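You operate a simulated robot arm through the tools that you are given. There is no shell and no other tool. Be economical: measure what you need, move in short steps, check, and stop when the job is done.

You are at the controls of a simulated two-armed robot. One attempt, no reset.

## Task
Put the blue yarn cone from the left end of the cream overlocker's table on the crest card. Take the black weight from the top of the trims bench and put it on top of the carton of snaps. Take the blue band and leave it in the orange tray. Open the wooden table drawer, take the black domed button and leave it in the inside of the wooden table drawer and shut the drawer again. Put the S cream label from the top of the window bench on top of the brown zip box and the M cream label on the near end of the belt. Push the lower drawer of the small blue cabinet shut. Put the brown domed button on the top of the trims bench away on the top of the window bench. Take the olive sock on the sill over the trims bench and put it away on the top of the sock turner. Press the chalk button three times. Put the presser foot that says "plain" from the top of the window bench on the far end of the belt and the presser foot labelled "HEM" on the sill over the trims bench. Pull the lint tray of the cream overlocker open. The order is free. Set down upright: blue yarn cone, black weight. The lint tray of the cream overlocker goes toward x +1.0, y +0.0, z +0.0 (a direction in the base frame).

It is judged by the outcome, as a careful person would: the job done as asked, and still so three seconds after it is handed in. It fails if anything else is knocked over, pushed out of place, dropped, spilled or broken.

## Robot
Two 7-joint arms with two-finger parallel grippers on one trunk, on a base that drives. Base frame: it is fixed to the floor where the robot stands at the start and does not move with it; the origin is under the middle of the robot, x ahead of it, y to its left, z up; the surface under the hand at the start is at about z = 0.8. Readings come in m, rad, newtons and seconds.
The left shoulder is at the start at [0.05, 0.168, 1.082], the right one opposite. With the tool pointing down near the work surface each hand reaches from about 0.22 to 0.66 m from the robot's upright axis, wherever it stands, measured 20 degrees to its own side. Places, roughly: black domed button (3x3x2 cm) [0.8, 1.2, 0.8]; black weight (5x5x6 cm) [0.7, 0.8, 0.8]; blue band (16x4x2 cm) [0.9, 0.8, 0.8]; blue yarn cone [0.5, -0.25, 1]; brown domed button (3x3x2 cm) [0.6, 1.3, 0.8]; carton of snaps [0.5, 1, 0.75]; chalk button [1.7, 1.2, 0.9]; cream label [1, 1.25, 0.75]; crest card [2, -5, 0.75]; far end of the belt [4.1, 0, 0.8]; inside of the wooden table drawer [-3, 1.1, 0.6]; lint tray of the cream overlocker [0.9, 0, 0.7]; lower drawer of the small blue cabinet [1.2, 1.5, 0.9]; near end of the belt [4.1, -0.9, 0.8]; olive sock [0.25, 1.75, 1.25]; orange tray (27x30x5 cm) [2.5, -1.7, 0.4]; presser foot [2, 1.25, 0.75]; top of the sock turner [-1.4, -2.7, 0.7]; top of the window bench [1.3, 1.4, 0.8]; window sill [0.8, 1.8, 1.2]; wooden table drawer [-3, 1.1, 0.6]; zip box [0.75, 1.5, 0.75]. Payload 1.57 kg a hand.
The tool frame of a hand sits at the grasp point between the pads (the TCP): z along the fingers, y along the line on which they close. The tips reach 0.03 m beyond it. Largest opening 0.08 m; finger width 0.017, thickness 0.012; the body of the gripper, 0.04 by 0.082 m, starts 0.08 m behind the TCP.
Orientation is told as [roll, pitch, yaw] about the base's x, y, z axes, in that order, counted from this pose: with the fingers straight down and closing along the base's y, the tool's x points along the base's -x, its y along +y and its z along -z.

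## Interface
- The arms move only by the tool apply_moves. It takes "left_moves", "right_moves" or both (then of equal length, played together; a hand with none holds still); each is one flat list of numbers, 7 for each row, row after row: the shift along the tool's x, y, z in units of 20 mm (1.0 is 20 mm), then the turn, a rotation vector about the tool's x, y, z in units of 4 degrees (1.0 is 4 degrees), then the closure in counts, from 0 (fully open) to 255 (shut). In form: [tx, ty, tz, wx, wy, wz, gripper, tx, ty, tz, wx, wy, wz, gripper, ...]. A call has 1 to 20 rows; each row shifts and turns the commanded pose from where the row before left it, along the tool's axes as they then stand. A call with a number of a shift or a turn outside -1 to 1 is refused whole. Rows are played at 5 a second. More than 0.05 m and 0.15 rad between two rows, or a gripper value outside its range, and nothing of the call is played. A pose out of reach is approached as far as the arm can. The call stops where the force on the tool passes 40 N (or 10 N more than at its start, if that is more) or the arm is blocked; 0.2 s more then pass. The fingers move at their own pace (about 0.045 m/s each) and stop on an object; they squeeze with about 20 N. The grip force told is the motor's: it shows also when the fingers shut on nothing. Time passes only in rows, and 0.2 s behind the last, so rows that do not move let the fingers close. The reply holds the time, the measured pose of the TCP, the force on the tool along the base axes, the opening and the grip force, in the units named above and with some noise, with the torque about the TCP (base axes, N m) and any sound that the robot's microphone picked up, and new pictures: "show" is both (left out), scene, wrist or none (wrist: the cameras of the hands that moved).
- Cameras (640 x 400 px; columns grow to the right, rows downward): "scene" is now at [0.1285, -0.0092, 1.2924]; the picture's right is [-0.08, -1.00, 0.00], its down [-0.57, 0.05, -0.82] and it looks along [0.82, -0.07, -0.57] (base axes); focal length 281 px, centre (320, 200). "left" rides on the left gripper at [0.072, 0.007, -0.122] in its tool frame; the picture's right is [-0.09, 1.00, 0.00], its down [-0.84, -0.08, -0.54] and it looks along [-0.54, -0.05, 0.84] (tool axes); focal length 238 px, centre (320, 200). "right" rides on the right gripper at [0.072, -0.007, -0.122] in its tool frame; the picture's right is [0.09, 1.00, 0.00], its down [-0.84, 0.08, -0.54] and it looks along [-0.54, 0.05, 0.84] (tool axes); focal length 238 px, centre (320, 200). There is no depth. A picture from a camera that has moved, and an enlarged one, comes with that camera's place and axes in the base frame and with its lens.
- slide_trunk(by): slides the trunk up (or, below 0, down) by that many m; the arms and the scene camera ride with it, the base frame stays. It gives what a move gives, with no picture.
- base_move(legs): drives the robot by 1 to 6 legs, each [ahead, left, turn to the left] in m, m and rad, along the robot's own axes; the way and the turn of a leg run together, so that a leg with both is an arc; at most 1.5 m and 3.142 rad a leg. The arms and the cameras ride along, it lands a little off, and it stops where it bumps. It gives what a move gives, and a new picture of the scene camera.
- aim_head(pan, tilt): turns the head with the scene camera to pan (to the left, within 1.396 rad either way) and tilt (down, from -0.506 to 1.204), counted from straight ahead of the robot. It gives what a move gives, and a new picture of the scene camera.
- enlarge(camera, box): a new picture of the part [left, top, right, bottom] of that camera's present view, enlarged. The clock stands still meanwhile.
- sign_off(): hands the job in; it is judged then, once.

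Work in short steps. Places have to be worked out from the pictures, the camera data and where the tool is seen: move nearer, look again, correct. Check each grasp and each placing, and mend what went wrong. You have 577 turns and 360 pictures in all, those below and enlarged ones among them. Open the grippers and draw the arms clear of the work before you hand the job in, unless the task says otherwise; then end with one line.

The tools are called after "Request:" by a JSON object that holds its "fn" and its "kwargs". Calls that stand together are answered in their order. apply_moves: Moves the arms, as the interface text tells. Its arguments: {"type":"object","properties":{"left_moves":{"type":"array","items":{"type":"number"}},"right_moves":{"type":"array","items":{"type":"number"}},"show":{"type":"string","enum":["both","scene","wrist","none"]}},"required":[]} The other tools are called the same way: slide_trunk (by) slides the trunk up or down; base_move (legs) drives the base; aim_head (pan, tilt) turns the head that bears the scene camera; enlarge (camera, box) takes an enlarged picture of a part of a camera's view; sign_off () hands the job in.

At the start:

```text
time: 0.0
left_ee_pos: [0.4378, 0.1082, 1.0622]
left_orientation: [0.0, -0.002, 0.001]
left_ft_force: [-0.3, 0.0, 0.6]
left_ft_torque: [-0.04, 0.03, 0.0]
left_gripper_width: 0.0799
left_grip_force: 0.0
right_ee_pos: [0.4687, -0.2514, 1.0448]
right_orientation: [0.0, -0.001, 0.0]
right_ft_force: [-0.8, 0.3, -0.1]
right_ft_torque: [0.03, 0.01, -0.01]
right_gripper_width: 0.08
right_grip_force: 0.0
trunk travel left (down, up): [-0.25, 0.193]
robot x, y, heading: [0.0036, 0.0023, 0.001]
head pan, tilt: [-0.084, 0.607]
```

scene: 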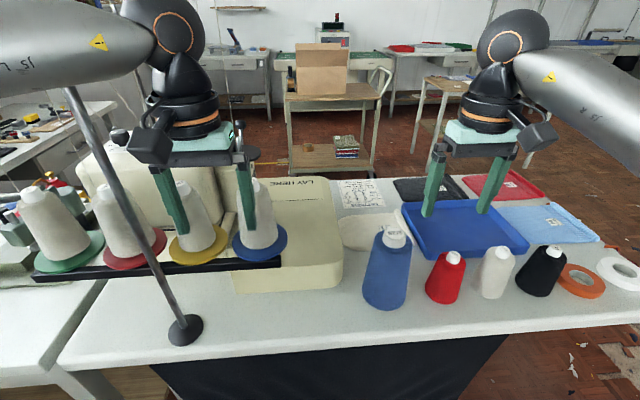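
right: 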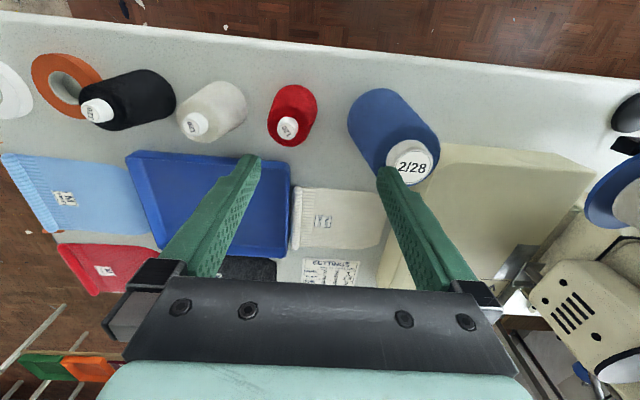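
left: 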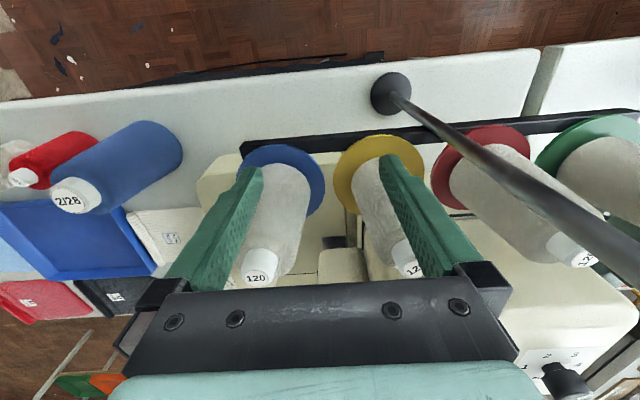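

I'll survey first: look left toward the trims bench and window.

Request:
{"fn": "aim_head", "kwargs": {"pan": 1.0, "tilt": 0.5}}

Request:
{"fn": "aim_head", "kwargs": {"pan": 0.2, "tilt": 0.25}}

Request:
{"fn": "aim_head", "kwargs": {"pan": -0.9, "tilt": 0.3}}

```text
time: 1.3
left_ee_pos: [0.439, 0.1082, 1.0614]
left_orientation: [0.001, -0.002, 0.005]
left_ft_force: [-0.4, -0.8, 0.0]
left_ft_torque: [-0.03, -0.01, -0.02]
left_gripper_width: 0.0801
left_grip_force: 0.0
right_ee_pos: [0.469, -0.2518, 1.0449]
right_orientation: [0.0, -0.001, 0.0]
right_ft_force: [-0.3, -1.1, 0.1]
right_ft_torque: [0.02, -0.01, 0.03]
right_gripper_width: 0.08
right_grip_force: 0.0
trunk travel left (down, up): [-0.25, 0.193]
robot x, y, heading: [0.003, -0.001, -0.006]
head pan, tilt: [1.0, 0.499]
camera scene: at [0.0899, 0.0747, 1.3022], right [0.84, -0.54, 0.0], down [-0.26, -0.4, -0.88], along [0.47, 0.74, -0.48], focal length 281 px, centre (320, 200)
```

scene: 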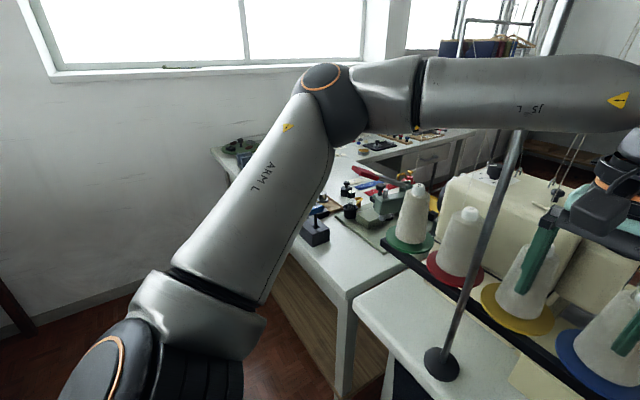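

```text
time: 2.5
left_ee_pos: [0.4377, 0.1072, 1.0622]
left_orientation: [0.001, -0.002, 0.0]
left_ft_force: [-0.1, -0.2, 0.5]
left_ft_torque: [0.01, -0.01, -0.01]
left_gripper_width: 0.0798
left_grip_force: 0.1
right_ee_pos: [0.4677, -0.2521, 1.0451]
right_orientation: [0.0, 0.0, 0.0]
right_ft_force: [-0.4, -0.1, 0.0]
right_ft_torque: [-0.03, -0.02, -0.01]
right_gripper_width: 0.0804
right_grip_force: 0.1
trunk travel left (down, up): [-0.25, 0.193]
robot x, y, heading: [0.0003, 0.0004, -0.001]
head pan, tilt: [0.201, 0.25]
camera scene: at [0.1322, 0.0169, 1.3253], right [0.2, -0.98, 0.0], down [-0.24, -0.05, -0.97], along [0.95, 0.19, -0.25], focal length 281 px, centre (320, 200)
```

scene: 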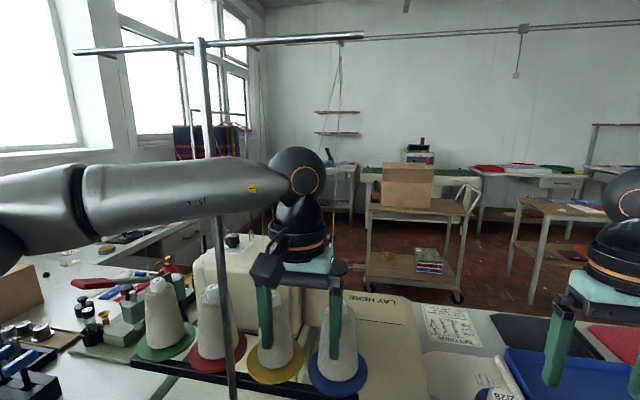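

```text
time: 3.8
left_ee_pos: [0.4361, 0.1089, 1.0628]
left_orientation: [0.001, -0.001, 0.003]
left_ft_force: [0.2, 0.1, -0.2]
left_ft_torque: [-0.02, 0.01, 0.01]
left_gripper_width: 0.0802
left_grip_force: 0.1
right_ee_pos: [0.4677, -0.251, 1.045]
right_orientation: [0.002, 0.001, 0.0]
right_ft_force: [-0.4, 0.6, 0.3]
right_ft_torque: [0.01, 0.03, 0.01]
right_gripper_width: 0.0803
right_grip_force: 0.1
trunk travel left (down, up): [-0.25, 0.193]
robot x, y, heading: [-0.0006, -0.0011, 0.001]
head pan, tilt: [-0.901, 0.3]
camera scene: at [0.0987, -0.0749, 1.3206], right [-0.78, -0.62, 0.0], down [-0.18, 0.23, -0.96], along [0.59, -0.75, -0.3], focal length 281 px, centre (320, 200)
```

scene: 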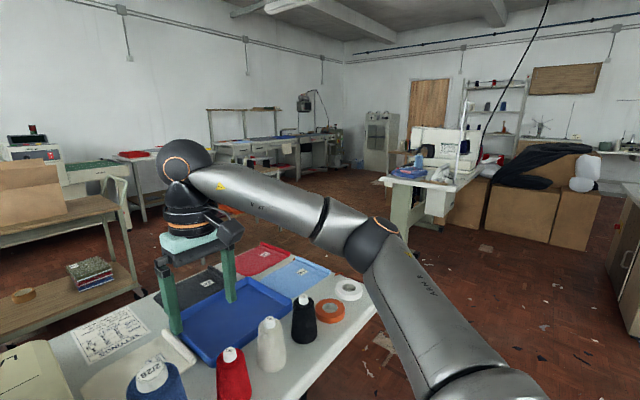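

The blue 2/28 cone stands at about (0.478, -0.171), top at z≈0.97. I move the right hand over it and down.

Request:
{"fn": "apply_moves", "kwargs": {"right_moves": [-0.45, 1, 0, 0, 0, 0, 0, 0, 1, 0, 0, 0, 0, 0, 0, 1, 0, 0, 0, 0, 0, 0, 1, 0, 0, 0, 0, 0, 0, 0, 1, 0, 0, 0, 0, 0, 0, 1, 0, 0, 0, 0], "show": "wrist"}}

```text
time: 5.2
left_ee_pos: [0.4376, 0.1084, 1.0625]
left_orientation: [0.001, -0.001, 0.001]
left_ft_force: [0.3, -0.2, -0.1]
left_ft_torque: [-0.01, 0.01, 0.01]
left_gripper_width: 0.0803
left_grip_force: 0.0
right_ee_pos: [0.4775, -0.1719, 1.004]
right_orientation: [-0.001, -0.001, 0.0]
right_ft_force: [-0.6, 0.2, 0.5]
right_ft_torque: [-0.02, 0.01, 0.01]
right_gripper_width: 0.0801
right_grip_force: 0.0
trunk travel left (down, up): [-0.25, 0.193]
robot x, y, heading: [-0.0006, -0.0012, 0.001]
head pan, tilt: [-0.901, 0.3]
camera right: at [0.4052, -0.1807, 1.1267], right [-0.09, 1.0, 0.0], down [0.84, 0.08, 0.54], along [0.54, 0.05, -0.84], focal length 238 px, centre (320, 200)
```

right: 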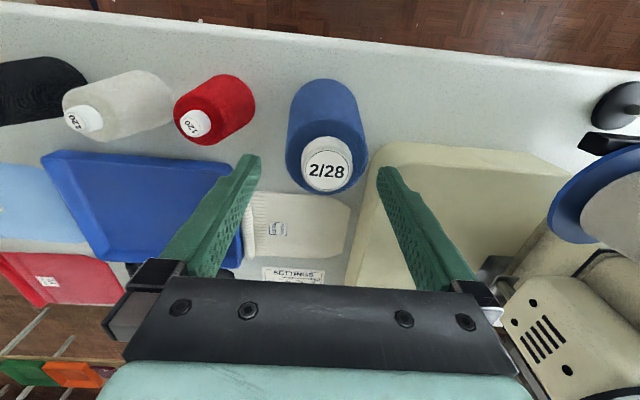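

Centered; descend 60 mm and grip.

Request:
{"fn": "apply_moves", "kwargs": {"right_moves": [-0.1, 0.1, 1, 0, 0, 0, 0, 0, 0, 1, 0, 0, 0, 0, 0, 0, 1, 0, 0, 0, 0, 0, 0, 0, 0, 0, 0, 255, 0, 0, 0, 0, 0, 0, 255, 0, 0, 0, 0, 0, 0, 255], "show": "wrist"}}

```text
time: 6.6
left_ee_pos: [0.4365, 0.1086, 1.0619]
left_orientation: [0.001, -0.001, 0.001]
left_ft_force: [0.7, 1.5, 0.5]
left_ft_torque: [-0.01, 0.0, -0.01]
left_gripper_width: 0.0801
left_grip_force: 0.0
right_ee_pos: [0.4795, -0.1715, 0.9456]
right_orientation: [-0.001, 0.0, 0.0]
right_ft_force: [1.6, 1.6, 1.9]
right_ft_torque: [0.11, -0.09, 0.03]
right_gripper_width: 0.0695
right_grip_force: 20.3
trunk travel left (down, up): [-0.25, 0.193]
robot x, y, heading: [-0.0013, 0.001, 0.003]
head pan, tilt: [-0.901, 0.3]
camera right: at [0.407, -0.1786, 1.0675], right [-0.09, 1.0, 0.0], down [0.84, 0.08, 0.54], along [0.54, 0.05, -0.84], focal length 238 px, centre (320, 200)
```

right: 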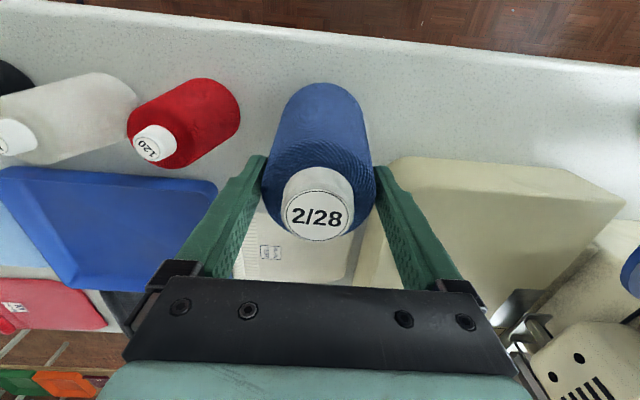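

Gripped at 0.07 m. Lift clear.

Request:
{"fn": "apply_moves", "kwargs": {"right_moves": [0, 0, -1, 0, 0, 0, 255, 0, 0, -1, 0, 0, 0, 255, 0, 0, -1, 0, 0, 0, 255, 0, 0, -1, 0, 0, 0, 255, 0, 0, -1, 0, 0, 0, 255, 0, 0, -1, 0, 0, 0, 255, 0, 0, -1, 0, 0, 0, 255], "show": "wrist"}}

Request:
{"fn": "aim_head", "kwargs": {"pan": -1.39, "tilt": 0.3}}

```text
time: 8.2
left_ee_pos: [0.4367, 0.1087, 1.0615]
left_orientation: [0.0, -0.001, 0.002]
left_ft_force: [0.0, -0.2, 0.8]
left_ft_torque: [-0.03, -0.03, -0.01]
left_gripper_width: 0.0801
left_grip_force: 0.1
right_ee_pos: [0.4801, -0.1705, 1.0858]
right_orientation: [0.0, 0.0, 0.001]
right_ft_force: [-0.5, 0.2, -2.3]
right_ft_torque: [-0.05, -0.04, -0.02]
right_gripper_width: 0.0694
right_grip_force: 19.8
trunk travel left (down, up): [-0.25, 0.193]
robot x, y, heading: [-0.0012, -0.0015, -0.002]
head pan, tilt: [-0.901, 0.3]
camera right: at [0.4072, -0.1787, 1.2073], right [-0.09, 1.0, 0.0], down [0.84, 0.08, 0.54], along [0.54, 0.05, -0.84], focal length 238 px, centre (320, 200)
```

right: 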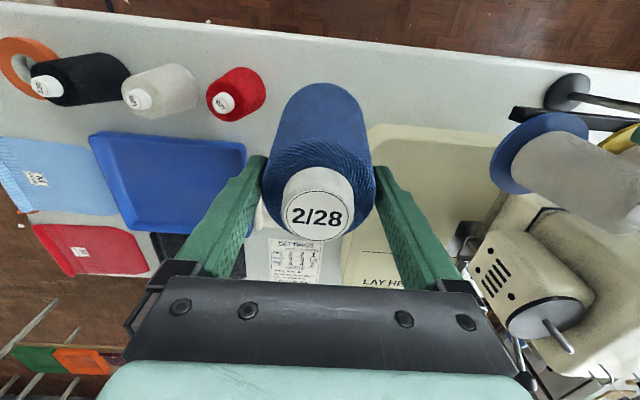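

```text
time: 9.1
left_ee_pos: [0.4373, 0.1075, 1.0623]
left_orientation: [0.001, 0.0, 0.003]
left_ft_force: [-0.7, -0.2, -0.1]
left_ft_torque: [0.02, -0.01, -0.01]
left_gripper_width: 0.08
left_grip_force: 0.1
right_ee_pos: [0.4786, -0.1703, 1.0859]
right_orientation: [0.0, -0.001, 0.0]
right_ft_force: [0.4, 0.2, -1.6]
right_ft_torque: [0.0, -0.01, -0.01]
right_gripper_width: 0.0695
right_grip_force: 19.9
trunk travel left (down, up): [-0.25, 0.193]
robot x, y, heading: [0.0006, -0.0, -0.001]
head pan, tilt: [-1.389, 0.3]
camera scene: at [0.0578, -0.0937, 1.3206], right [-0.98, -0.18, 0.0], down [-0.05, 0.29, -0.96], along [0.17, -0.94, -0.3], focal length 281 px, centre (320, 200)
```

scene: 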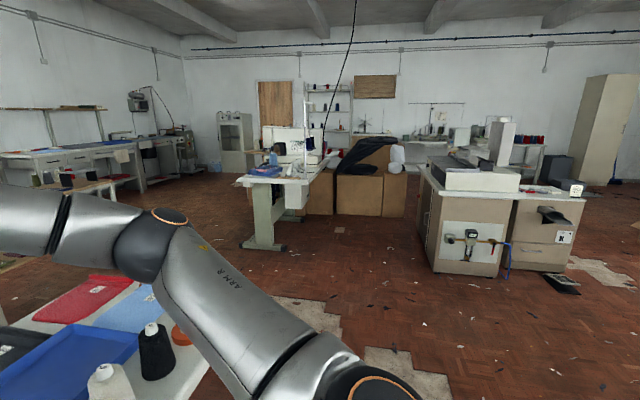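

Enlarge toward the direction of the crest card.

Request:
{"fn": "enlarge", "kwargs": {"camera": "scene", "box": [200, 70, 420, 220]}}

```text
2.67 times, centred on (310, 145) of scene
camera zoom: at [0.0578, -0.0937, 1.3206], right [-0.98, -0.18, 0.0], down [-0.05, 0.29, -0.96], along [0.17, -0.94, -0.3], focal length 750 px, centre (347, 347)
```

zoom: 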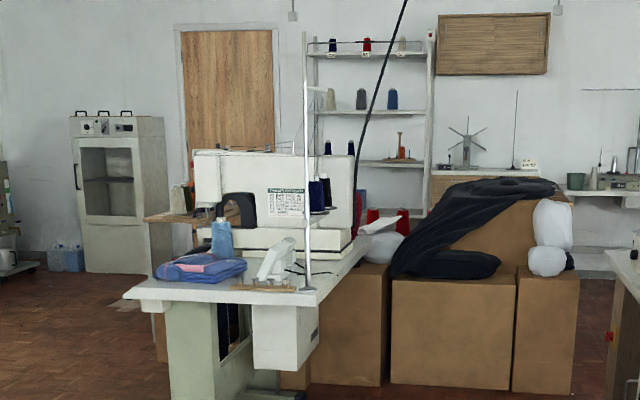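

Cone held. I back away from the table and turn right to face -y.

Request:
{"fn": "base_move", "kwargs": {"legs": [[-0.4, 0, 0], [0, 0, -1.2]]}}

Request:
{"fn": "aim_head", "kwargs": {"pan": -1.2, "tilt": 0.3}}

```text
time: 13.8
left_ee_pos: [-0.038, -0.2845, 1.0624]
left_orientation: [0.001, 0.0, -0.897]
left_ft_force: [0.3, 0.4, -1.0]
left_ft_torque: [0.0, -0.01, 0.0]
left_gripper_width: 0.0801
left_grip_force: 0.0
right_ee_pos: [-0.2295, -0.4891, 1.0826]
right_orientation: [0.003, -0.002, -0.9]
right_ft_force: [-0.5, -0.1, -2.4]
right_ft_torque: [0.02, 0.0, 0.02]
right_gripper_width: 0.069
right_grip_force: 20.1
trunk travel left (down, up): [-0.25, 0.193]
robot x, y, heading: [-0.3957, -0.006, -0.903]
head pan, tilt: [-1.389, 0.3]
stopped in leg 2: the robot was blocked; the commanded pose is now the measured one
camera scene: at [-0.4293, -0.1123, 1.3204], right [-0.75, 0.66, 0.0], down [0.19, 0.23, -0.95], along [-0.63, -0.72, -0.3], focal length 281 px, centre (320, 200)
```

scene: 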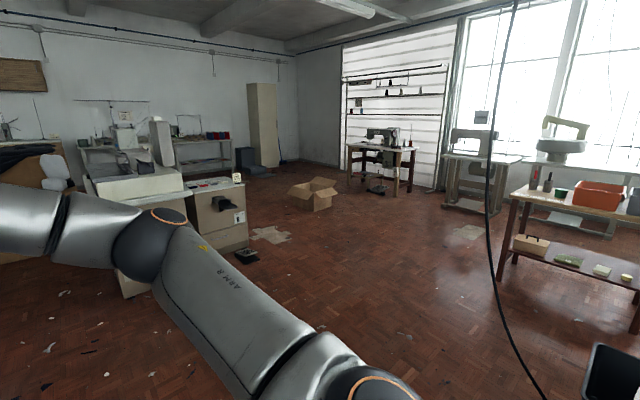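

```text
time: 14.5
left_ee_pos: [-0.0366, -0.2856, 1.0605]
left_orientation: [0.003, 0.003, -0.898]
left_ft_force: [1.3, -0.5, -0.6]
left_ft_torque: [-0.02, -0.01, 0.04]
left_gripper_width: 0.0799
left_grip_force: 0.1
right_ee_pos: [-0.2309, -0.4911, 1.0821]
right_orientation: [0.004, 0.003, -0.901]
right_ft_force: [-0.2, -0.1, -2.0]
right_ft_torque: [0.0, -0.01, 0.0]
right_gripper_width: 0.0689
right_grip_force: 19.8
trunk travel left (down, up): [-0.25, 0.193]
robot x, y, heading: [-0.3942, -0.0061, -0.9]
head pan, tilt: [-1.201, 0.3]
camera scene: at [-0.4146, -0.1247, 1.3199], right [-0.86, 0.51, 0.0], down [0.15, 0.26, -0.95], along [-0.49, -0.82, -0.3], focal length 281 px, centre (320, 200)
```

scene: 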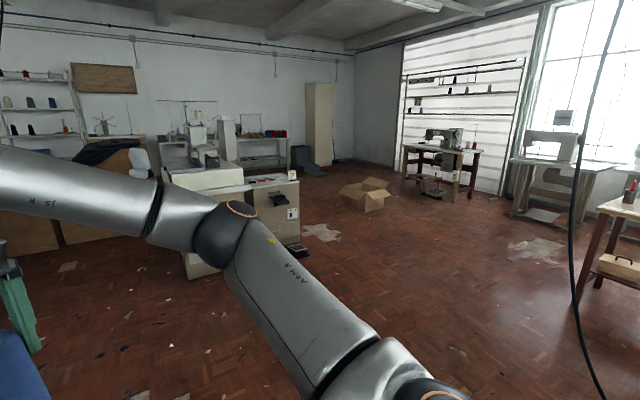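

Turn got blocked at -0.90 rad; look left to find out by what.

Request:
{"fn": "aim_head", "kwargs": {"pan": 1.0, "tilt": 0.8}}

Request:
{"fn": "aim_head", "kwargs": {"pan": 0.1, "tilt": 0.8}}

```text
time: 16.6
left_ee_pos: [-0.0356, -0.2861, 1.0604]
left_orientation: [-0.001, 0.005, -0.9]
left_ft_force: [1.1, 1.2, -0.2]
left_ft_torque: [0.01, -0.01, -0.05]
left_gripper_width: 0.0799
left_grip_force: 0.1
right_ee_pos: [-0.2288, -0.4916, 1.0806]
right_orientation: [0.002, 0.006, -0.899]
right_ft_force: [-0.4, 0.0, -1.7]
right_ft_torque: [-0.03, 0.0, -0.03]
right_gripper_width: 0.0689
right_grip_force: 20.5
trunk travel left (down, up): [-0.25, 0.193]
robot x, y, heading: [-0.3904, -0.0079, -0.907]
head pan, tilt: [1.0, 0.799]
camera scene: at [-0.2857, -0.0364, 1.2758], right [0.1, -1.0, -0.01], down [-0.72, -0.06, -0.7], along [0.69, 0.07, -0.72], focal length 281 px, centre (320, 200)
```

scene: 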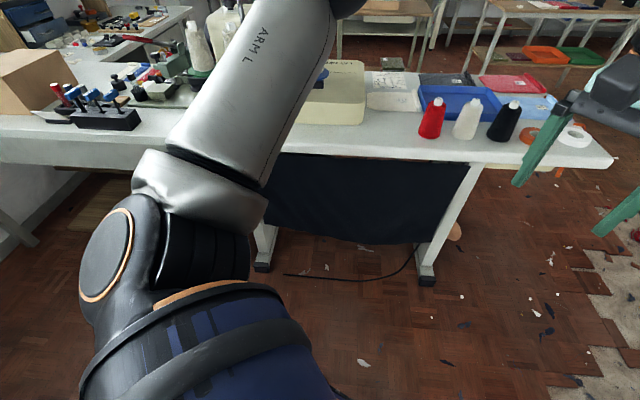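

```text
time: 17.8
left_ee_pos: [-0.0351, -0.2859, 1.0605]
left_orientation: [0.0, 0.005, -0.901]
left_ft_force: [-0.8, 0.0, 1.0]
left_ft_torque: [0.03, -0.02, 0.0]
left_gripper_width: 0.0799
left_grip_force: 0.0
right_ee_pos: [-0.2276, -0.4905, 1.0824]
right_orientation: [0.002, 0.005, -0.901]
right_ft_force: [0.5, 0.7, -2.8]
right_ft_torque: [-0.01, 0.03, 0.02]
right_gripper_width: 0.0691
right_grip_force: 20.1
trunk travel left (down, up): [-0.25, 0.193]
robot x, y, heading: [-0.3927, -0.0061, -0.905]
head pan, tilt: [0.099, 0.799]
camera scene: at [-0.3096, -0.1019, 1.2754], right [-0.72, -0.69, 0.0], down [-0.5, 0.52, -0.69], along [0.48, -0.5, -0.72], focal length 281 px, centre (320, 200)
```

scene: 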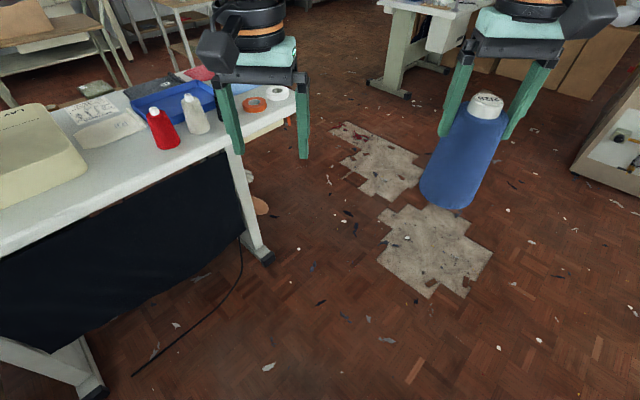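

Nothing in front; look down to the right.

Request:
{"fn": "aim_head", "kwargs": {"pan": -1.39, "tilt": 0.9}}

```text
time: 19.4
left_ee_pos: [-0.0355, -0.2854, 1.0593]
left_orientation: [-0.001, 0.003, -0.9]
left_ft_force: [0.0, 1.2, 1.1]
left_ft_torque: [0.0, 0.0, 0.0]
left_gripper_width: 0.08
left_grip_force: 0.1
right_ee_pos: [-0.2277, -0.4902, 1.0814]
right_orientation: [-0.001, 0.006, -0.9]
right_ft_force: [0.8, -1.0, -2.1]
right_ft_torque: [0.0, 0.01, 0.0]
right_gripper_width: 0.0687
right_grip_force: 19.7
trunk travel left (down, up): [-0.25, 0.193]
robot x, y, heading: [-0.398, -0.0037, -0.904]
head pan, tilt: [-1.389, 0.901]
camera scene: at [-0.4151, -0.1002, 1.2679], right [-0.75, 0.66, 0.01], down [0.52, 0.59, -0.62], along [-0.41, -0.46, -0.78], focal length 281 px, centre (320, 200)
```

scene: 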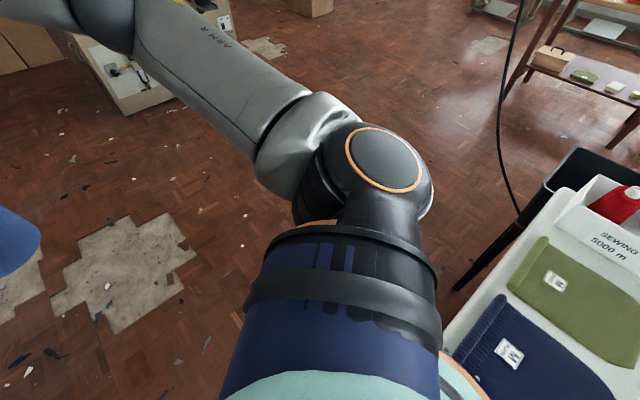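

A table with socks stands behind the robot (x<-0.6, y>0). I slide straight toward -y, then turn.

Request:
{"fn": "base_move", "kwargs": {"legs": [[0.12, 0, 0], [0.55, -0.43, 0], [0.31, -0.25, 0], [0, 0, -0.67]]}}

Request:
{"fn": "aim_head", "kwargs": {"pan": 0.3, "tilt": 0.25}}

```text
time: 28.7
left_ee_pos: [-0.2031, -1.632, 1.0639]
left_orientation: [-0.002, -0.001, -1.572]
left_ft_force: [-0.1, 0.1, -0.1]
left_ft_torque: [0.04, 0.0, 0.04]
left_gripper_width: 0.0799
left_grip_force: 0.2
right_ee_pos: [-0.4805, -1.6716, 1.0861]
right_orientation: [-0.002, -0.003, -1.575]
right_ft_force: [0.7, 0.1, -1.8]
right_ft_torque: [0.01, -0.04, -0.02]
right_gripper_width: 0.0686
right_grip_force: 19.6
trunk travel left (down, up): [-0.25, 0.193]
robot x, y, heading: [-0.312, -1.1928, -1.573]
head pan, tilt: [-1.389, 0.901]
camera scene: at [-0.3819, -1.2485, 1.2683], right [-0.17, 0.98, 0.0], down [0.77, 0.14, -0.62], along [-0.61, -0.11, -0.78], focal length 281 px, centre (320, 200)
```

scene: 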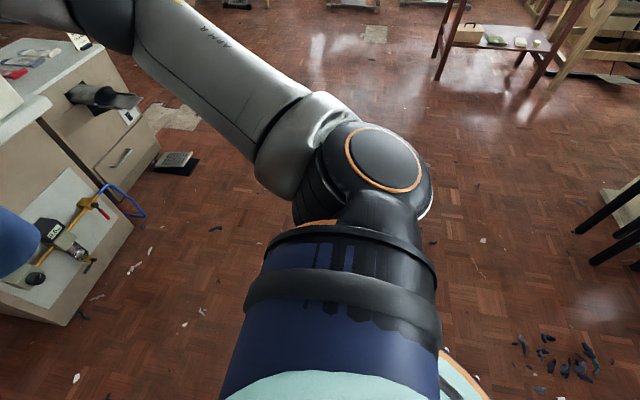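

```text
time: 30.4
left_ee_pos: [-0.201, -1.6316, 1.0623]
left_orientation: [-0.001, 0.0, -1.574]
left_ft_force: [-0.3, 0.2, -0.1]
left_ft_torque: [0.01, -0.02, -0.01]
left_gripper_width: 0.0802
left_grip_force: 0.2
right_ee_pos: [-0.4806, -1.6717, 1.0848]
right_orientation: [0.001, -0.001, -1.574]
right_ft_force: [-0.7, -0.1, -1.9]
right_ft_torque: [-0.02, -0.02, 0.02]
right_gripper_width: 0.0688
right_grip_force: 20.0
trunk travel left (down, up): [-0.25, 0.193]
robot x, y, heading: [-0.3076, -1.1927, -1.578]
head pan, tilt: [0.3, 0.25]
camera scene: at [-0.2803, -1.3247, 1.3253], right [-0.96, -0.29, 0.0], down [-0.07, 0.24, -0.97], along [0.28, -0.93, -0.25], focal length 281 px, centre (320, 200)
```

scene: 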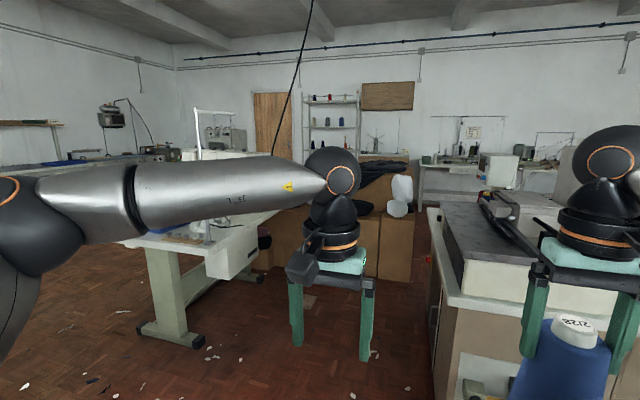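

Turn toward the far right side to plan a way around the sewing table.

Request:
{"fn": "base_move", "kwargs": {"legs": [[0, 0, 1.0]]}}

Request:
{"fn": "aim_head", "kwargs": {"pan": -0.1, "tilt": 0.2}}

```text
time: 33.4
left_ee_pos: [0.1209, -1.3344, 1.062]
left_orientation: [-0.003, -0.002, -0.557]
left_ft_force: [-0.6, 0.4, -1.0]
left_ft_torque: [0.02, 0.02, -0.01]
left_gripper_width: 0.08
left_grip_force: 0.0
right_ee_pos: [0.0075, -1.5912, 1.0846]
right_orientation: [-0.001, -0.003, -0.559]
right_ft_force: [0.2, -0.2, -2.5]
right_ft_torque: [0.0, -0.01, -0.01]
right_gripper_width: 0.0681
right_grip_force: 19.8
trunk travel left (down, up): [-0.25, 0.193]
robot x, y, heading: [-0.3081, -1.1931, -0.566]
head pan, tilt: [0.3, 0.25]
camera scene: at [-0.1829, -1.2407, 1.3253], right [-0.26, -0.97, 0.0], down [-0.24, 0.06, -0.97], along [0.94, -0.25, -0.25], focal length 281 px, centre (320, 200)
```

scene: 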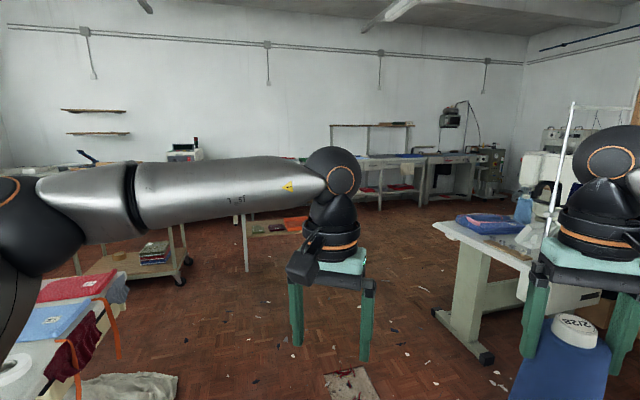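

```text
time: 34.3
left_ee_pos: [0.1213, -1.3354, 1.0629]
left_orientation: [-0.002, -0.003, -0.559]
left_ft_force: [-0.1, 0.6, 0.0]
left_ft_torque: [0.0, -0.01, -0.01]
left_gripper_width: 0.0799
left_grip_force: 0.1
right_ee_pos: [0.0068, -1.5924, 1.0844]
right_orientation: [0.001, -0.003, -0.561]
right_ft_force: [-0.3, 1.0, -2.8]
right_ft_torque: [0.01, 0.01, -0.03]
right_gripper_width: 0.0684
right_grip_force: 20.2
trunk travel left (down, up): [-0.25, 0.193]
robot x, y, heading: [-0.307, -1.1915, -0.561]
head pan, tilt: [-0.099, 0.201]
camera scene: at [-0.1996, -1.2738, 1.3298], right [-0.61, -0.79, 0.0], down [-0.16, 0.12, -0.98], along [0.77, -0.6, -0.2], focal length 281 px, centre (320, 200)
```

scene: 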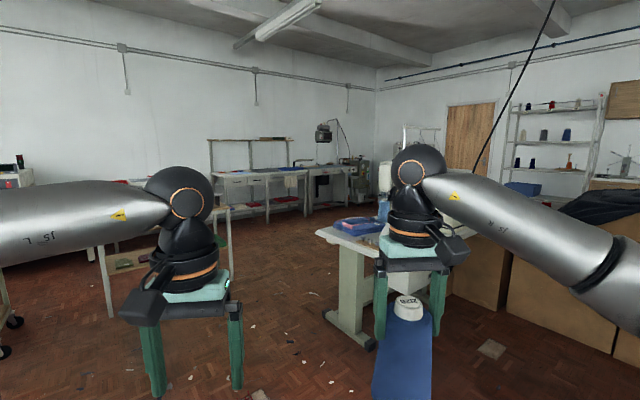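

Plan: face -y and slide sideways (+x) to x≈1.9, into the aisle between sewing table and the tray table.

Request:
{"fn": "base_move", "kwargs": {"legs": [[0, 0, -1.01], [0, 1.1, 0], [0, 1.1, 0]]}}

Request:
{"fn": "aim_head", "kwargs": {"pan": 0, "tilt": 0.3}}

```text
time: 56.3
left_ee_pos: [2.0123, -1.6123, 1.062]
left_orientation: [-0.002, -0.003, -1.542]
left_ft_force: [0.3, 1.0, 0.5]
left_ft_torque: [-0.02, 0.04, 0.0]
left_gripper_width: 0.0801
left_grip_force: 0.1
right_ee_pos: [1.7369, -1.6609, 1.0842]
right_orientation: [0.001, -0.002, -1.542]
right_ft_force: [-0.3, 0.0, -2.2]
right_ft_torque: [0.02, 0.0, 0.0]
right_gripper_width: 0.0674
right_grip_force: 20.0
trunk travel left (down, up): [-0.25, 0.193]
robot x, y, heading: [1.8933, -1.1776, -1.542]
head pan, tilt: [-0.099, 0.201]
camera scene: at [1.8881, -1.3122, 1.3298], right [-1.0, 0.07, 0.0], down [0.01, 0.2, -0.98], along [-0.07, -0.98, -0.2], focal length 281 px, centre (320, 200)
```

scene: 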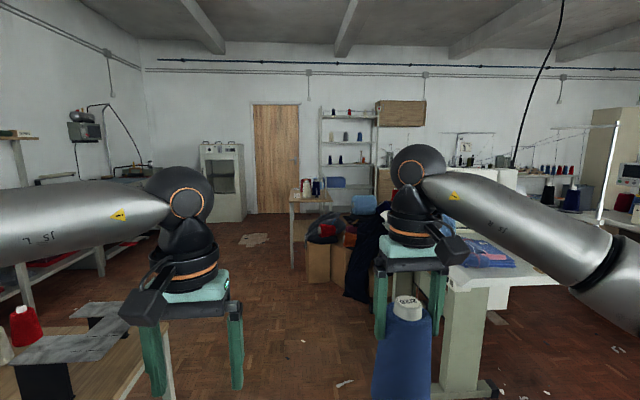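

```text
time: 57.0
left_ee_pos: [2.0135, -1.6124, 1.0616]
left_orientation: [-0.002, 0.001, -1.543]
left_ft_force: [0.0, 0.9, 0.6]
left_ft_torque: [-0.01, 0.0, 0.04]
left_gripper_width: 0.0803
left_grip_force: 0.1
right_ee_pos: [1.7363, -1.6603, 1.0849]
right_orientation: [-0.001, -0.001, -1.542]
right_ft_force: [-0.4, -0.8, -2.1]
right_ft_torque: [0.02, -0.05, -0.03]
right_gripper_width: 0.0674
right_grip_force: 19.6
trunk travel left (down, up): [-0.25, 0.193]
robot x, y, heading: [1.8962, -1.1798, -1.546]
head pan, tilt: [0.0, 0.3]
camera scene: at [1.8973, -1.3126, 1.3206], right [-1.0, -0.03, 0.0], down [-0.01, 0.3, -0.96], along [0.02, -0.95, -0.3], focal length 281 px, centre (320, 200)
```

scene: 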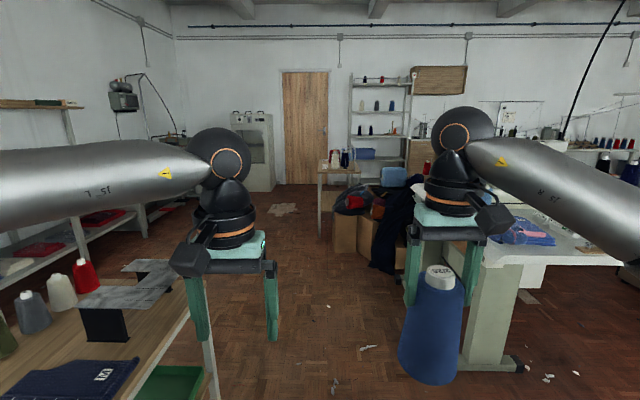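

A small wooden table with cones lies ahead near (1.9, -4.3...). Drive forward through the aisle.

Request:
{"fn": "base_move", "kwargs": {"legs": [[1.5, 0, 0], [0.6, 0, 0]]}}

Request:
{"fn": "enlarge", "kwargs": {"camera": "scene", "box": [200, 100, 480, 300]}}

```text
time: 67.5
left_ee_pos: [2.0621, -3.7169, 1.0625]
left_orientation: [-0.001, -0.002, -1.544]
left_ft_force: [0.4, 0.1, 0.0]
left_ft_torque: [0.05, -0.02, -0.02]
left_gripper_width: 0.0801
left_grip_force: 0.1
right_ee_pos: [1.7862, -3.7645, 1.0852]
right_orientation: [0.001, -0.001, -1.544]
right_ft_force: [-0.3, 1.1, -1.6]
right_ft_torque: [0.02, -0.01, -0.01]
right_gripper_width: 0.067
right_grip_force: 19.9
trunk travel left (down, up): [-0.25, 0.193]
robot x, y, heading: [1.9449, -3.2848, -1.55]
head pan, tilt: [0.0, 0.3]
camera scene: at [1.9478, -3.4167, 1.3205], right [-1.0, -0.02, 0.0], down [-0.01, 0.3, -0.96], along [0.02, -0.95, -0.3], focal length 281 px, centre (320, 200)
```

scene: 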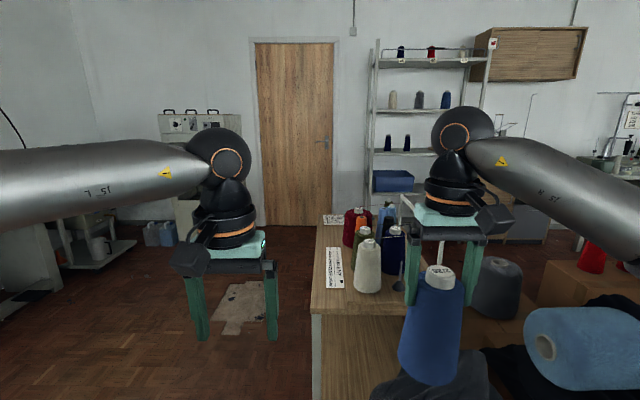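

```text
2.00 times, centred on (340, 200) of scene
camera zoom: at [1.9478, -3.4167, 1.3205], right [-1.0, -0.02, 0.0], down [-0.01, 0.3, -0.96], along [0.02, -0.95, -0.3], focal length 563 px, centre (280, 200)
```

zoom: 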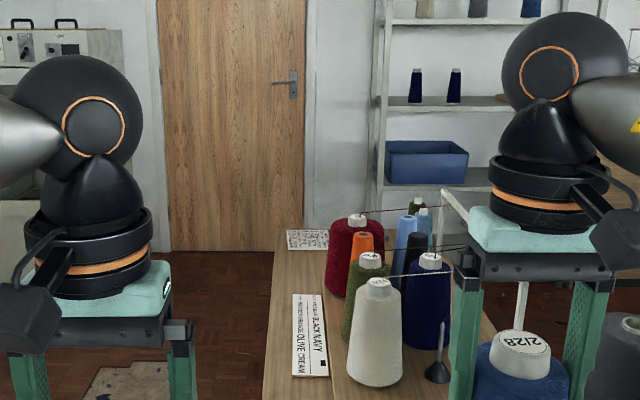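

The further grid card at about (1.91,-4.87) must be the crest card; I'll approach from the table's left (door) side. Slide left, go forward, turn to face -x.

Request:
{"fn": "base_move", "kwargs": {"legs": [[0, 0.75, 0], [1.5, 0, 0], [0, 0, -1.59]]}}

Request:
{"fn": "aim_head", "kwargs": {"pan": 0, "tilt": 0.65}}

```text
time: 85.5
left_ee_pos: [2.3522, -4.9064, 1.0612]
left_orientation: [-0.002, -0.001, -3.079]
left_ft_force: [0.1, 0.2, -0.4]
left_ft_torque: [0.02, 0.04, 0.03]
left_gripper_width: 0.0799
left_grip_force: 0.0
right_ee_pos: [2.2941, -4.6311, 1.0854]
right_orientation: [0.0, -0.002, -3.079]
right_ft_force: [0.7, 0.1, -2.2]
right_ft_torque: [-0.04, -0.06, -0.04]
right_gripper_width: 0.0671
right_grip_force: 19.4
trunk travel left (down, up): [-0.25, 0.193]
robot x, y, heading: [2.7842, -4.773, -3.081]
head pan, tilt: [0.0, 0.3]
camera scene: at [2.6509, -4.7807, 1.3206], right [-0.06, 1.0, 0.0], down [0.3, 0.02, -0.96], along [-0.95, -0.06, -0.3], focal length 281 px, centre (320, 200)
```

scene: 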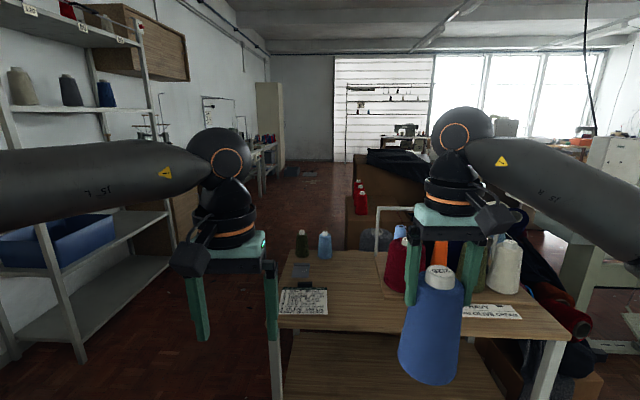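

```text
time: 86.3
left_ee_pos: [2.3531, -4.9054, 1.0633]
left_orientation: [-0.001, -0.003, -3.079]
left_ft_force: [0.6, 0.2, -0.5]
left_ft_torque: [0.02, -0.02, 0.0]
left_gripper_width: 0.08
left_grip_force: 0.0
right_ee_pos: [2.2957, -4.6305, 1.0846]
right_orientation: [0.0, -0.002, -3.078]
right_ft_force: [0.3, -0.8, -1.7]
right_ft_torque: [-0.04, -0.02, 0.01]
right_gripper_width: 0.0669
right_grip_force: 20.4
trunk travel left (down, up): [-0.25, 0.193]
robot x, y, heading: [2.7811, -4.7719, -3.081]
head pan, tilt: [0.0, 0.649]
camera scene: at [2.6575, -4.7803, 1.2889], right [-0.06, 1.0, 0.0], down [0.6, 0.04, -0.8], along [-0.8, -0.05, -0.6], focal length 281 px, centre (320, 200)
```

scene: 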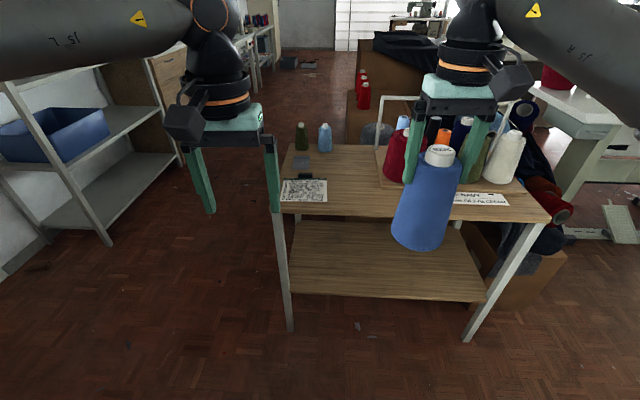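

Request:
{"fn": "enlarge", "kwargs": {"camera": "scene", "box": [260, 110, 400, 230]}}

```text
3.33 times, centred on (330, 170) of scene
camera zoom: at [2.6575, -4.7803, 1.2889], right [-0.06, 1.0, 0.0], down [0.6, 0.04, -0.8], along [-0.8, -0.05, -0.6], focal length 938 px, centre (287, 300)
```

zoom: 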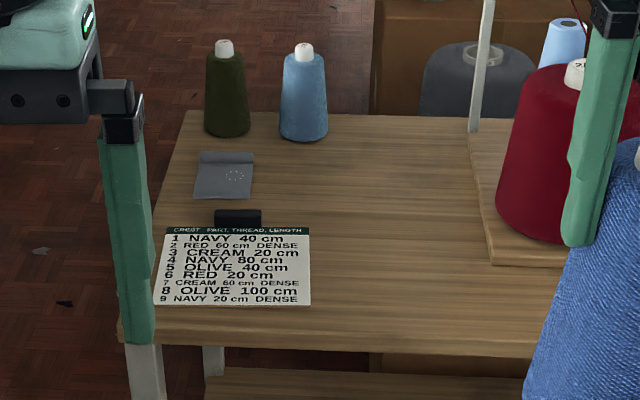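

Crest card centre ≈ (1.88,-4.88). Drive the base closer.

Request:
{"fn": "base_move", "kwargs": {"legs": [[0.375, 0.235, -0.06]]}}

```text
time: 89.0
left_ee_pos: [1.9863, -5.1309, 1.0613]
left_orientation: [-0.003, -0.002, -3.129]
left_ft_force: [0.2, 0.4, -0.8]
left_ft_torque: [0.0, 0.0, 0.0]
left_gripper_width: 0.0802
left_grip_force: 0.1
right_ee_pos: [1.9423, -4.854, 1.085]
right_orientation: [0.001, -0.002, -3.131]
right_ft_force: [0.2, -0.1, -2.2]
right_ft_torque: [0.0, -0.03, 0.0]
right_gripper_width: 0.0673
right_grip_force: 20.3
trunk travel left (down, up): [-0.25, 0.193]
robot x, y, heading: [2.4247, -5.0174, -3.133]
head pan, tilt: [0.0, 0.649]
camera scene: at [2.2966, -5.0219, 1.2887], right [-0.01, 1.0, 0.0], down [0.6, 0.01, -0.8], along [-0.8, -0.01, -0.6], focal length 281 px, centre (320, 200)
```

scene: 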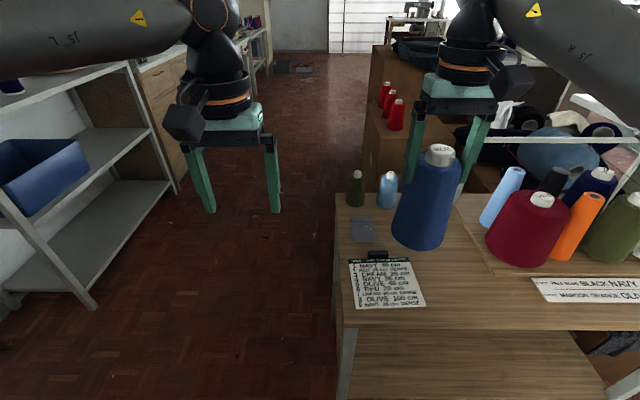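

Move over the card and lower most of the way.

Request:
{"fn": "apply_moves", "kwargs": {"right_moves": [-1, 1, 0, 0, 0, 0, 255, -1, 0.2, 0, 0, 0, 0, 255, -0.2, 0, 1, 0, 0, 0, 255, 0, 0, 1, 0, 0, 0, 255, 0, 0, 1, 0, 0, 0, 255, 0, 0, 1, 0, 0, 0, 255, 0, 0, 1, 0, 0, 0, 255, 0, 0, 1, 0, 0, 0, 255, 0, 0, 1, 0, 0, 0, 255], "show": "both"}}

```text
time: 91.0
left_ee_pos: [1.9861, -5.1314, 1.0631]
left_orientation: [-0.001, -0.001, -3.129]
left_ft_force: [1.0, 0.2, 0.2]
left_ft_torque: [0.0, -0.01, 0.02]
left_gripper_width: 0.0797
left_grip_force: 0.0
right_ee_pos: [1.8975, -4.8781, 0.9437]
right_orientation: [0.001, -0.001, -3.132]
right_ft_force: [0.1, -0.7, -2.2]
right_ft_torque: [0.0, -0.02, -0.01]
right_gripper_width: 0.0672
right_grip_force: 20.1
trunk travel left (down, up): [-0.25, 0.193]
robot x, y, heading: [2.4222, -5.0187, -3.134]
head pan, tilt: [0.0, 0.649]
camera scene: at [2.2967, -5.0217, 1.2888], right [-0.01, 1.0, 0.0], down [0.6, 0.01, -0.8], along [-0.8, -0.01, -0.6], focal length 281 px, centre (320, 200)
camera right: at [1.9706, -4.8723, 1.0659], right [0.1, -0.99, 0.0], down [-0.83, -0.09, 0.54], along [-0.54, -0.06, -0.84], focal length 238 px, centre (320, 200)
```

scene: 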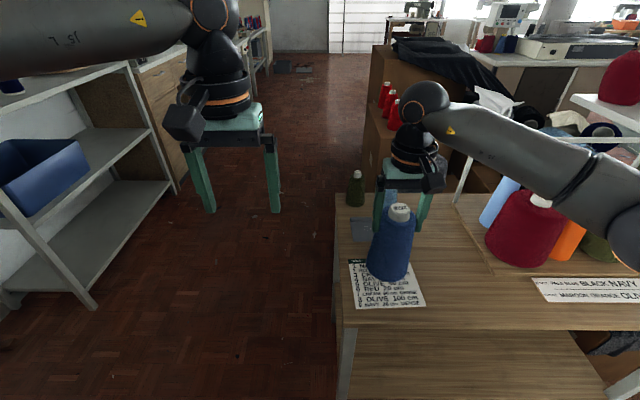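
right: 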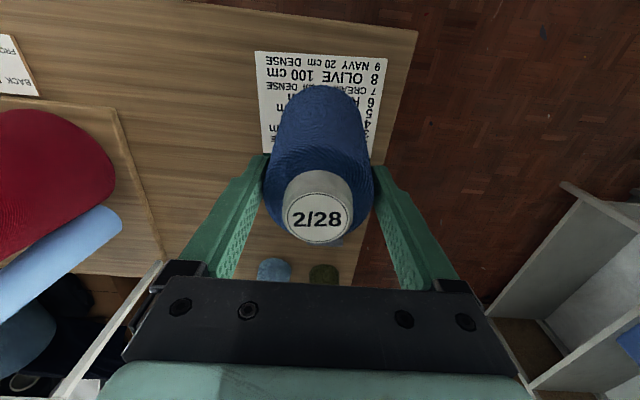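

Lower slowly until contact.

Request:
{"fn": "apply_moves", "kwargs": {"right_moves": [0, 0, 0.5, 0, 0, 0, 255, 0, 0, 0.5, 0, 0, 0, 255, 0, 0, 0.4, 0, 0, 0, 255], "show": "scene"}}

```text
time: 91.8
left_ee_pos: [1.9864, -5.1313, 1.0624]
left_orientation: [-0.001, 0.0, -3.129]
left_ft_force: [-0.2, 0.4, -0.1]
left_ft_torque: [0.04, 0.01, 0.04]
left_gripper_width: 0.0799
left_grip_force: 0.1
right_ee_pos: [1.8984, -4.878, 0.9161]
right_orientation: [0.002, -0.001, -3.132]
right_ft_force: [0.1, -0.1, -2.2]
right_ft_torque: [0.02, 0.01, 0.03]
right_gripper_width: 0.0673
right_grip_force: 19.9
trunk travel left (down, up): [-0.25, 0.193]
robot x, y, heading: [2.4254, -5.0191, -3.133]
head pan, tilt: [0.0, 0.649]
camera scene: at [2.2968, -5.0218, 1.2888], right [-0.01, 1.0, 0.0], down [0.6, 0.01, -0.8], along [-0.8, -0.01, -0.6], focal length 281 px, centre (320, 200)
```

scene: 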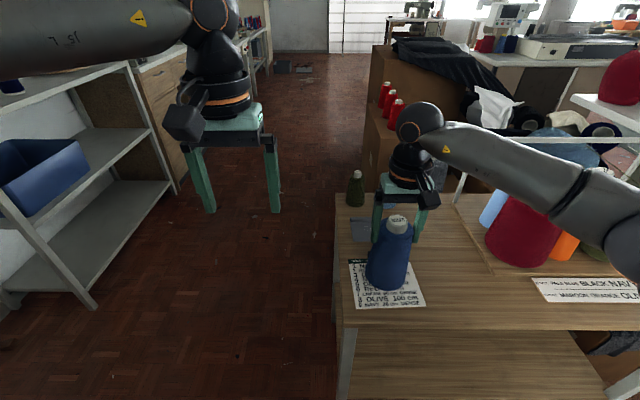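

Still free; continue in small steps.

Request:
{"fn": "apply_moves", "kwargs": {"right_moves": [0, 0, 0.25, 0, 0, 0, 255, 0, 0, 0.25, 0, 0, 0, 255, 0, 0, 0.25, 0, 0, 0, 255, 0, 0, 0, 0, 0, 0, 255], "show": "none"}}

Request:
{"fn": "enlarge", "kwargs": {"camera": "scene", "box": [330, 190, 450, 320]}}

```text
time: 92.8
left_ee_pos: [1.986, -5.1316, 1.0632]
left_orientation: [-0.001, -0.003, -3.13]
left_ft_force: [0.0, 0.2, -0.4]
left_ft_torque: [0.0, -0.01, 0.01]
left_gripper_width: 0.0798
left_grip_force: 0.1
right_ee_pos: [1.8992, -4.8768, 0.901]
right_orientation: [0.001, -0.001, -3.131]
right_ft_force: [0.7, 0.0, -0.3]
right_ft_torque: [0.08, -0.1, -0.03]
right_gripper_width: 0.0671
right_grip_force: 20.2
trunk travel left (down, up): [-0.25, 0.193]
robot x, y, heading: [2.421, -5.0178, -3.134]
head pan, tilt: [0.0, 0.649]
```

```text
3.08 times, centred on (390, 255) of scene
camera zoom: at [2.297, -5.0218, 1.2888], right [-0.01, 1.0, 0.0], down [0.6, 0.01, -0.8], along [-0.8, -0.01, -0.6], focal length 866 px, centre (105, 31)
```

zoom: 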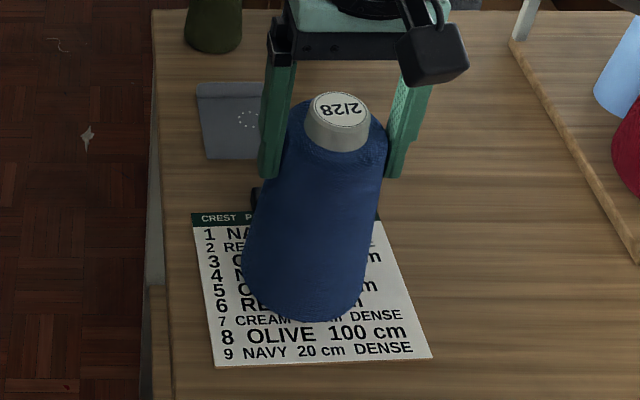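

Contact made. Open and rise.

Request:
{"fn": "apply_moves", "kwargs": {"right_moves": [0, 0, 0.1, 0, 0, 0, 255, 0, 0, 0, 0, 0, 0, 150, 0, 0, 0, 0, 0, 0, 0, 0, 0, 0, 0, 0, 0, 0, 0, 0, -0.5, 0, 0, 0, 0, 0, 0, -1, 0, 0, 0, 0, 0, 0, -1, 0, 0, 0, 0, 0, 0, -1, 0, 0, 0, 0, 0, 0, -1, 0, 0, 0, 0, 0, 0, -1, 0, 0, 0, 0, 0, 0, -1, 0, 0, 0, 0], "show": "scene"}}

```text
time: 95.2
left_ee_pos: [1.9863, -5.1313, 1.0623]
left_orientation: [0.0, -0.001, -3.13]
left_ft_force: [-0.3, -0.2, 0.0]
left_ft_torque: [0.03, 0.02, 0.0]
left_gripper_width: 0.0799
left_grip_force: 0.0
right_ee_pos: [1.8994, -4.8793, 1.0307]
right_orientation: [-0.001, -0.003, -3.131]
right_ft_force: [-0.8, 0.2, -0.3]
right_ft_torque: [-0.02, 0.01, -0.02]
right_gripper_width: 0.08
right_grip_force: 0.1
trunk travel left (down, up): [-0.25, 0.193]
robot x, y, heading: [2.4248, -5.0143, -3.133]
head pan, tilt: [0.0, 0.649]
camera scene: at [2.2971, -5.0219, 1.2888], right [-0.01, 1.0, 0.0], down [0.6, 0.01, -0.8], along [-0.8, -0.01, -0.6], focal length 281 px, centre (320, 200)
```

scene: 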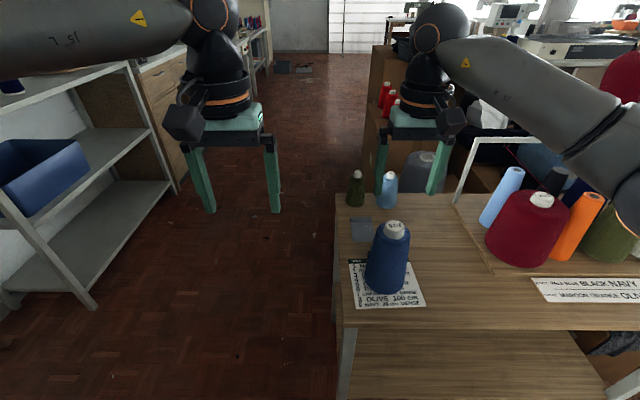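

Cone stands upright on the crest card. Now drive back up the aisle toward the overlocker's far side.

Request:
{"fn": "base_move", "kwargs": {"legs": [[-0.36, 0, 0], [0, 0, -1.58], [1.5, 0, 0], [0, 0.9, 0]]}}

Request:
{"fn": "aim_head", "kwargs": {"pan": 0, "tilt": 0.35}}

```text
time: 116.4
left_ee_pos: [1.8334, -3.0557, 1.0627]
left_orientation: [-0.001, -0.002, 1.556]
left_ft_force: [-0.3, 0.5, 1.2]
left_ft_torque: [0.06, 0.01, 0.0]
left_gripper_width: 0.0801
left_grip_force: 0.0
right_ee_pos: [2.0885, -2.9761, 1.0305]
right_orientation: [0.0, -0.001, 1.553]
right_ft_force: [-0.3, 0.5, 0.0]
right_ft_torque: [-0.01, 0.03, 0.02]
right_gripper_width: 0.0802
right_grip_force: 0.0
trunk travel left (down, up): [-0.25, 0.193]
robot x, y, heading: [1.9351, -3.4935, 1.555]
head pan, tilt: [0.0, 0.649]
camera scene: at [1.9373, -3.3698, 1.2888], right [1.0, -0.02, 0.0], down [-0.01, -0.6, -0.8], along [0.01, 0.8, -0.6], focal length 281 px, centre (320, 200)
```

scene: 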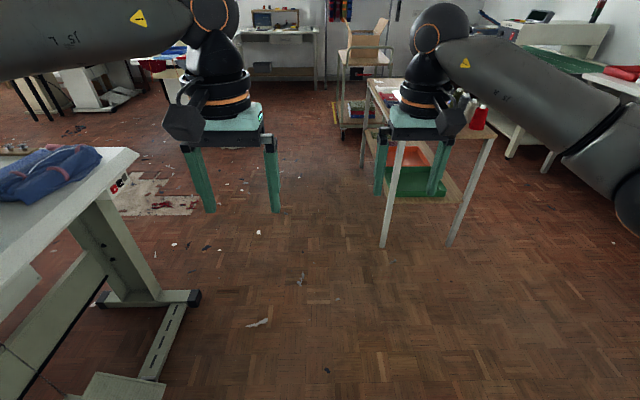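

```text
time: 117.2
left_ee_pos: [1.8343, -3.0552, 1.0639]
left_orientation: [-0.002, -0.001, 1.556]
left_ft_force: [0.7, -0.5, 0.3]
left_ft_torque: [0.0, -0.04, -0.03]
left_gripper_width: 0.0802
left_grip_force: 0.0
right_ee_pos: [2.0891, -2.9754, 1.0303]
right_orientation: [-0.001, 0.0, 1.553]
right_ft_force: [-0.3, 0.8, 0.3]
right_ft_torque: [-0.05, 0.01, -0.01]
right_gripper_width: 0.0801
right_grip_force: 0.1
trunk travel left (down, up): [-0.25, 0.193]
robot x, y, heading: [1.9336, -3.4923, 1.554]
head pan, tilt: [0.0, 0.351]
camera scene: at [1.9375, -3.3635, 1.3158], right [1.0, -0.02, 0.0], down [-0.01, -0.34, -0.94], along [0.02, 0.94, -0.34], focal length 281 px, centre (320, 200)
```

scene: 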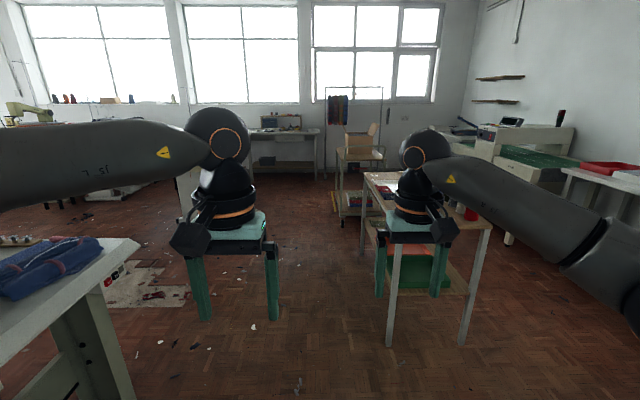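

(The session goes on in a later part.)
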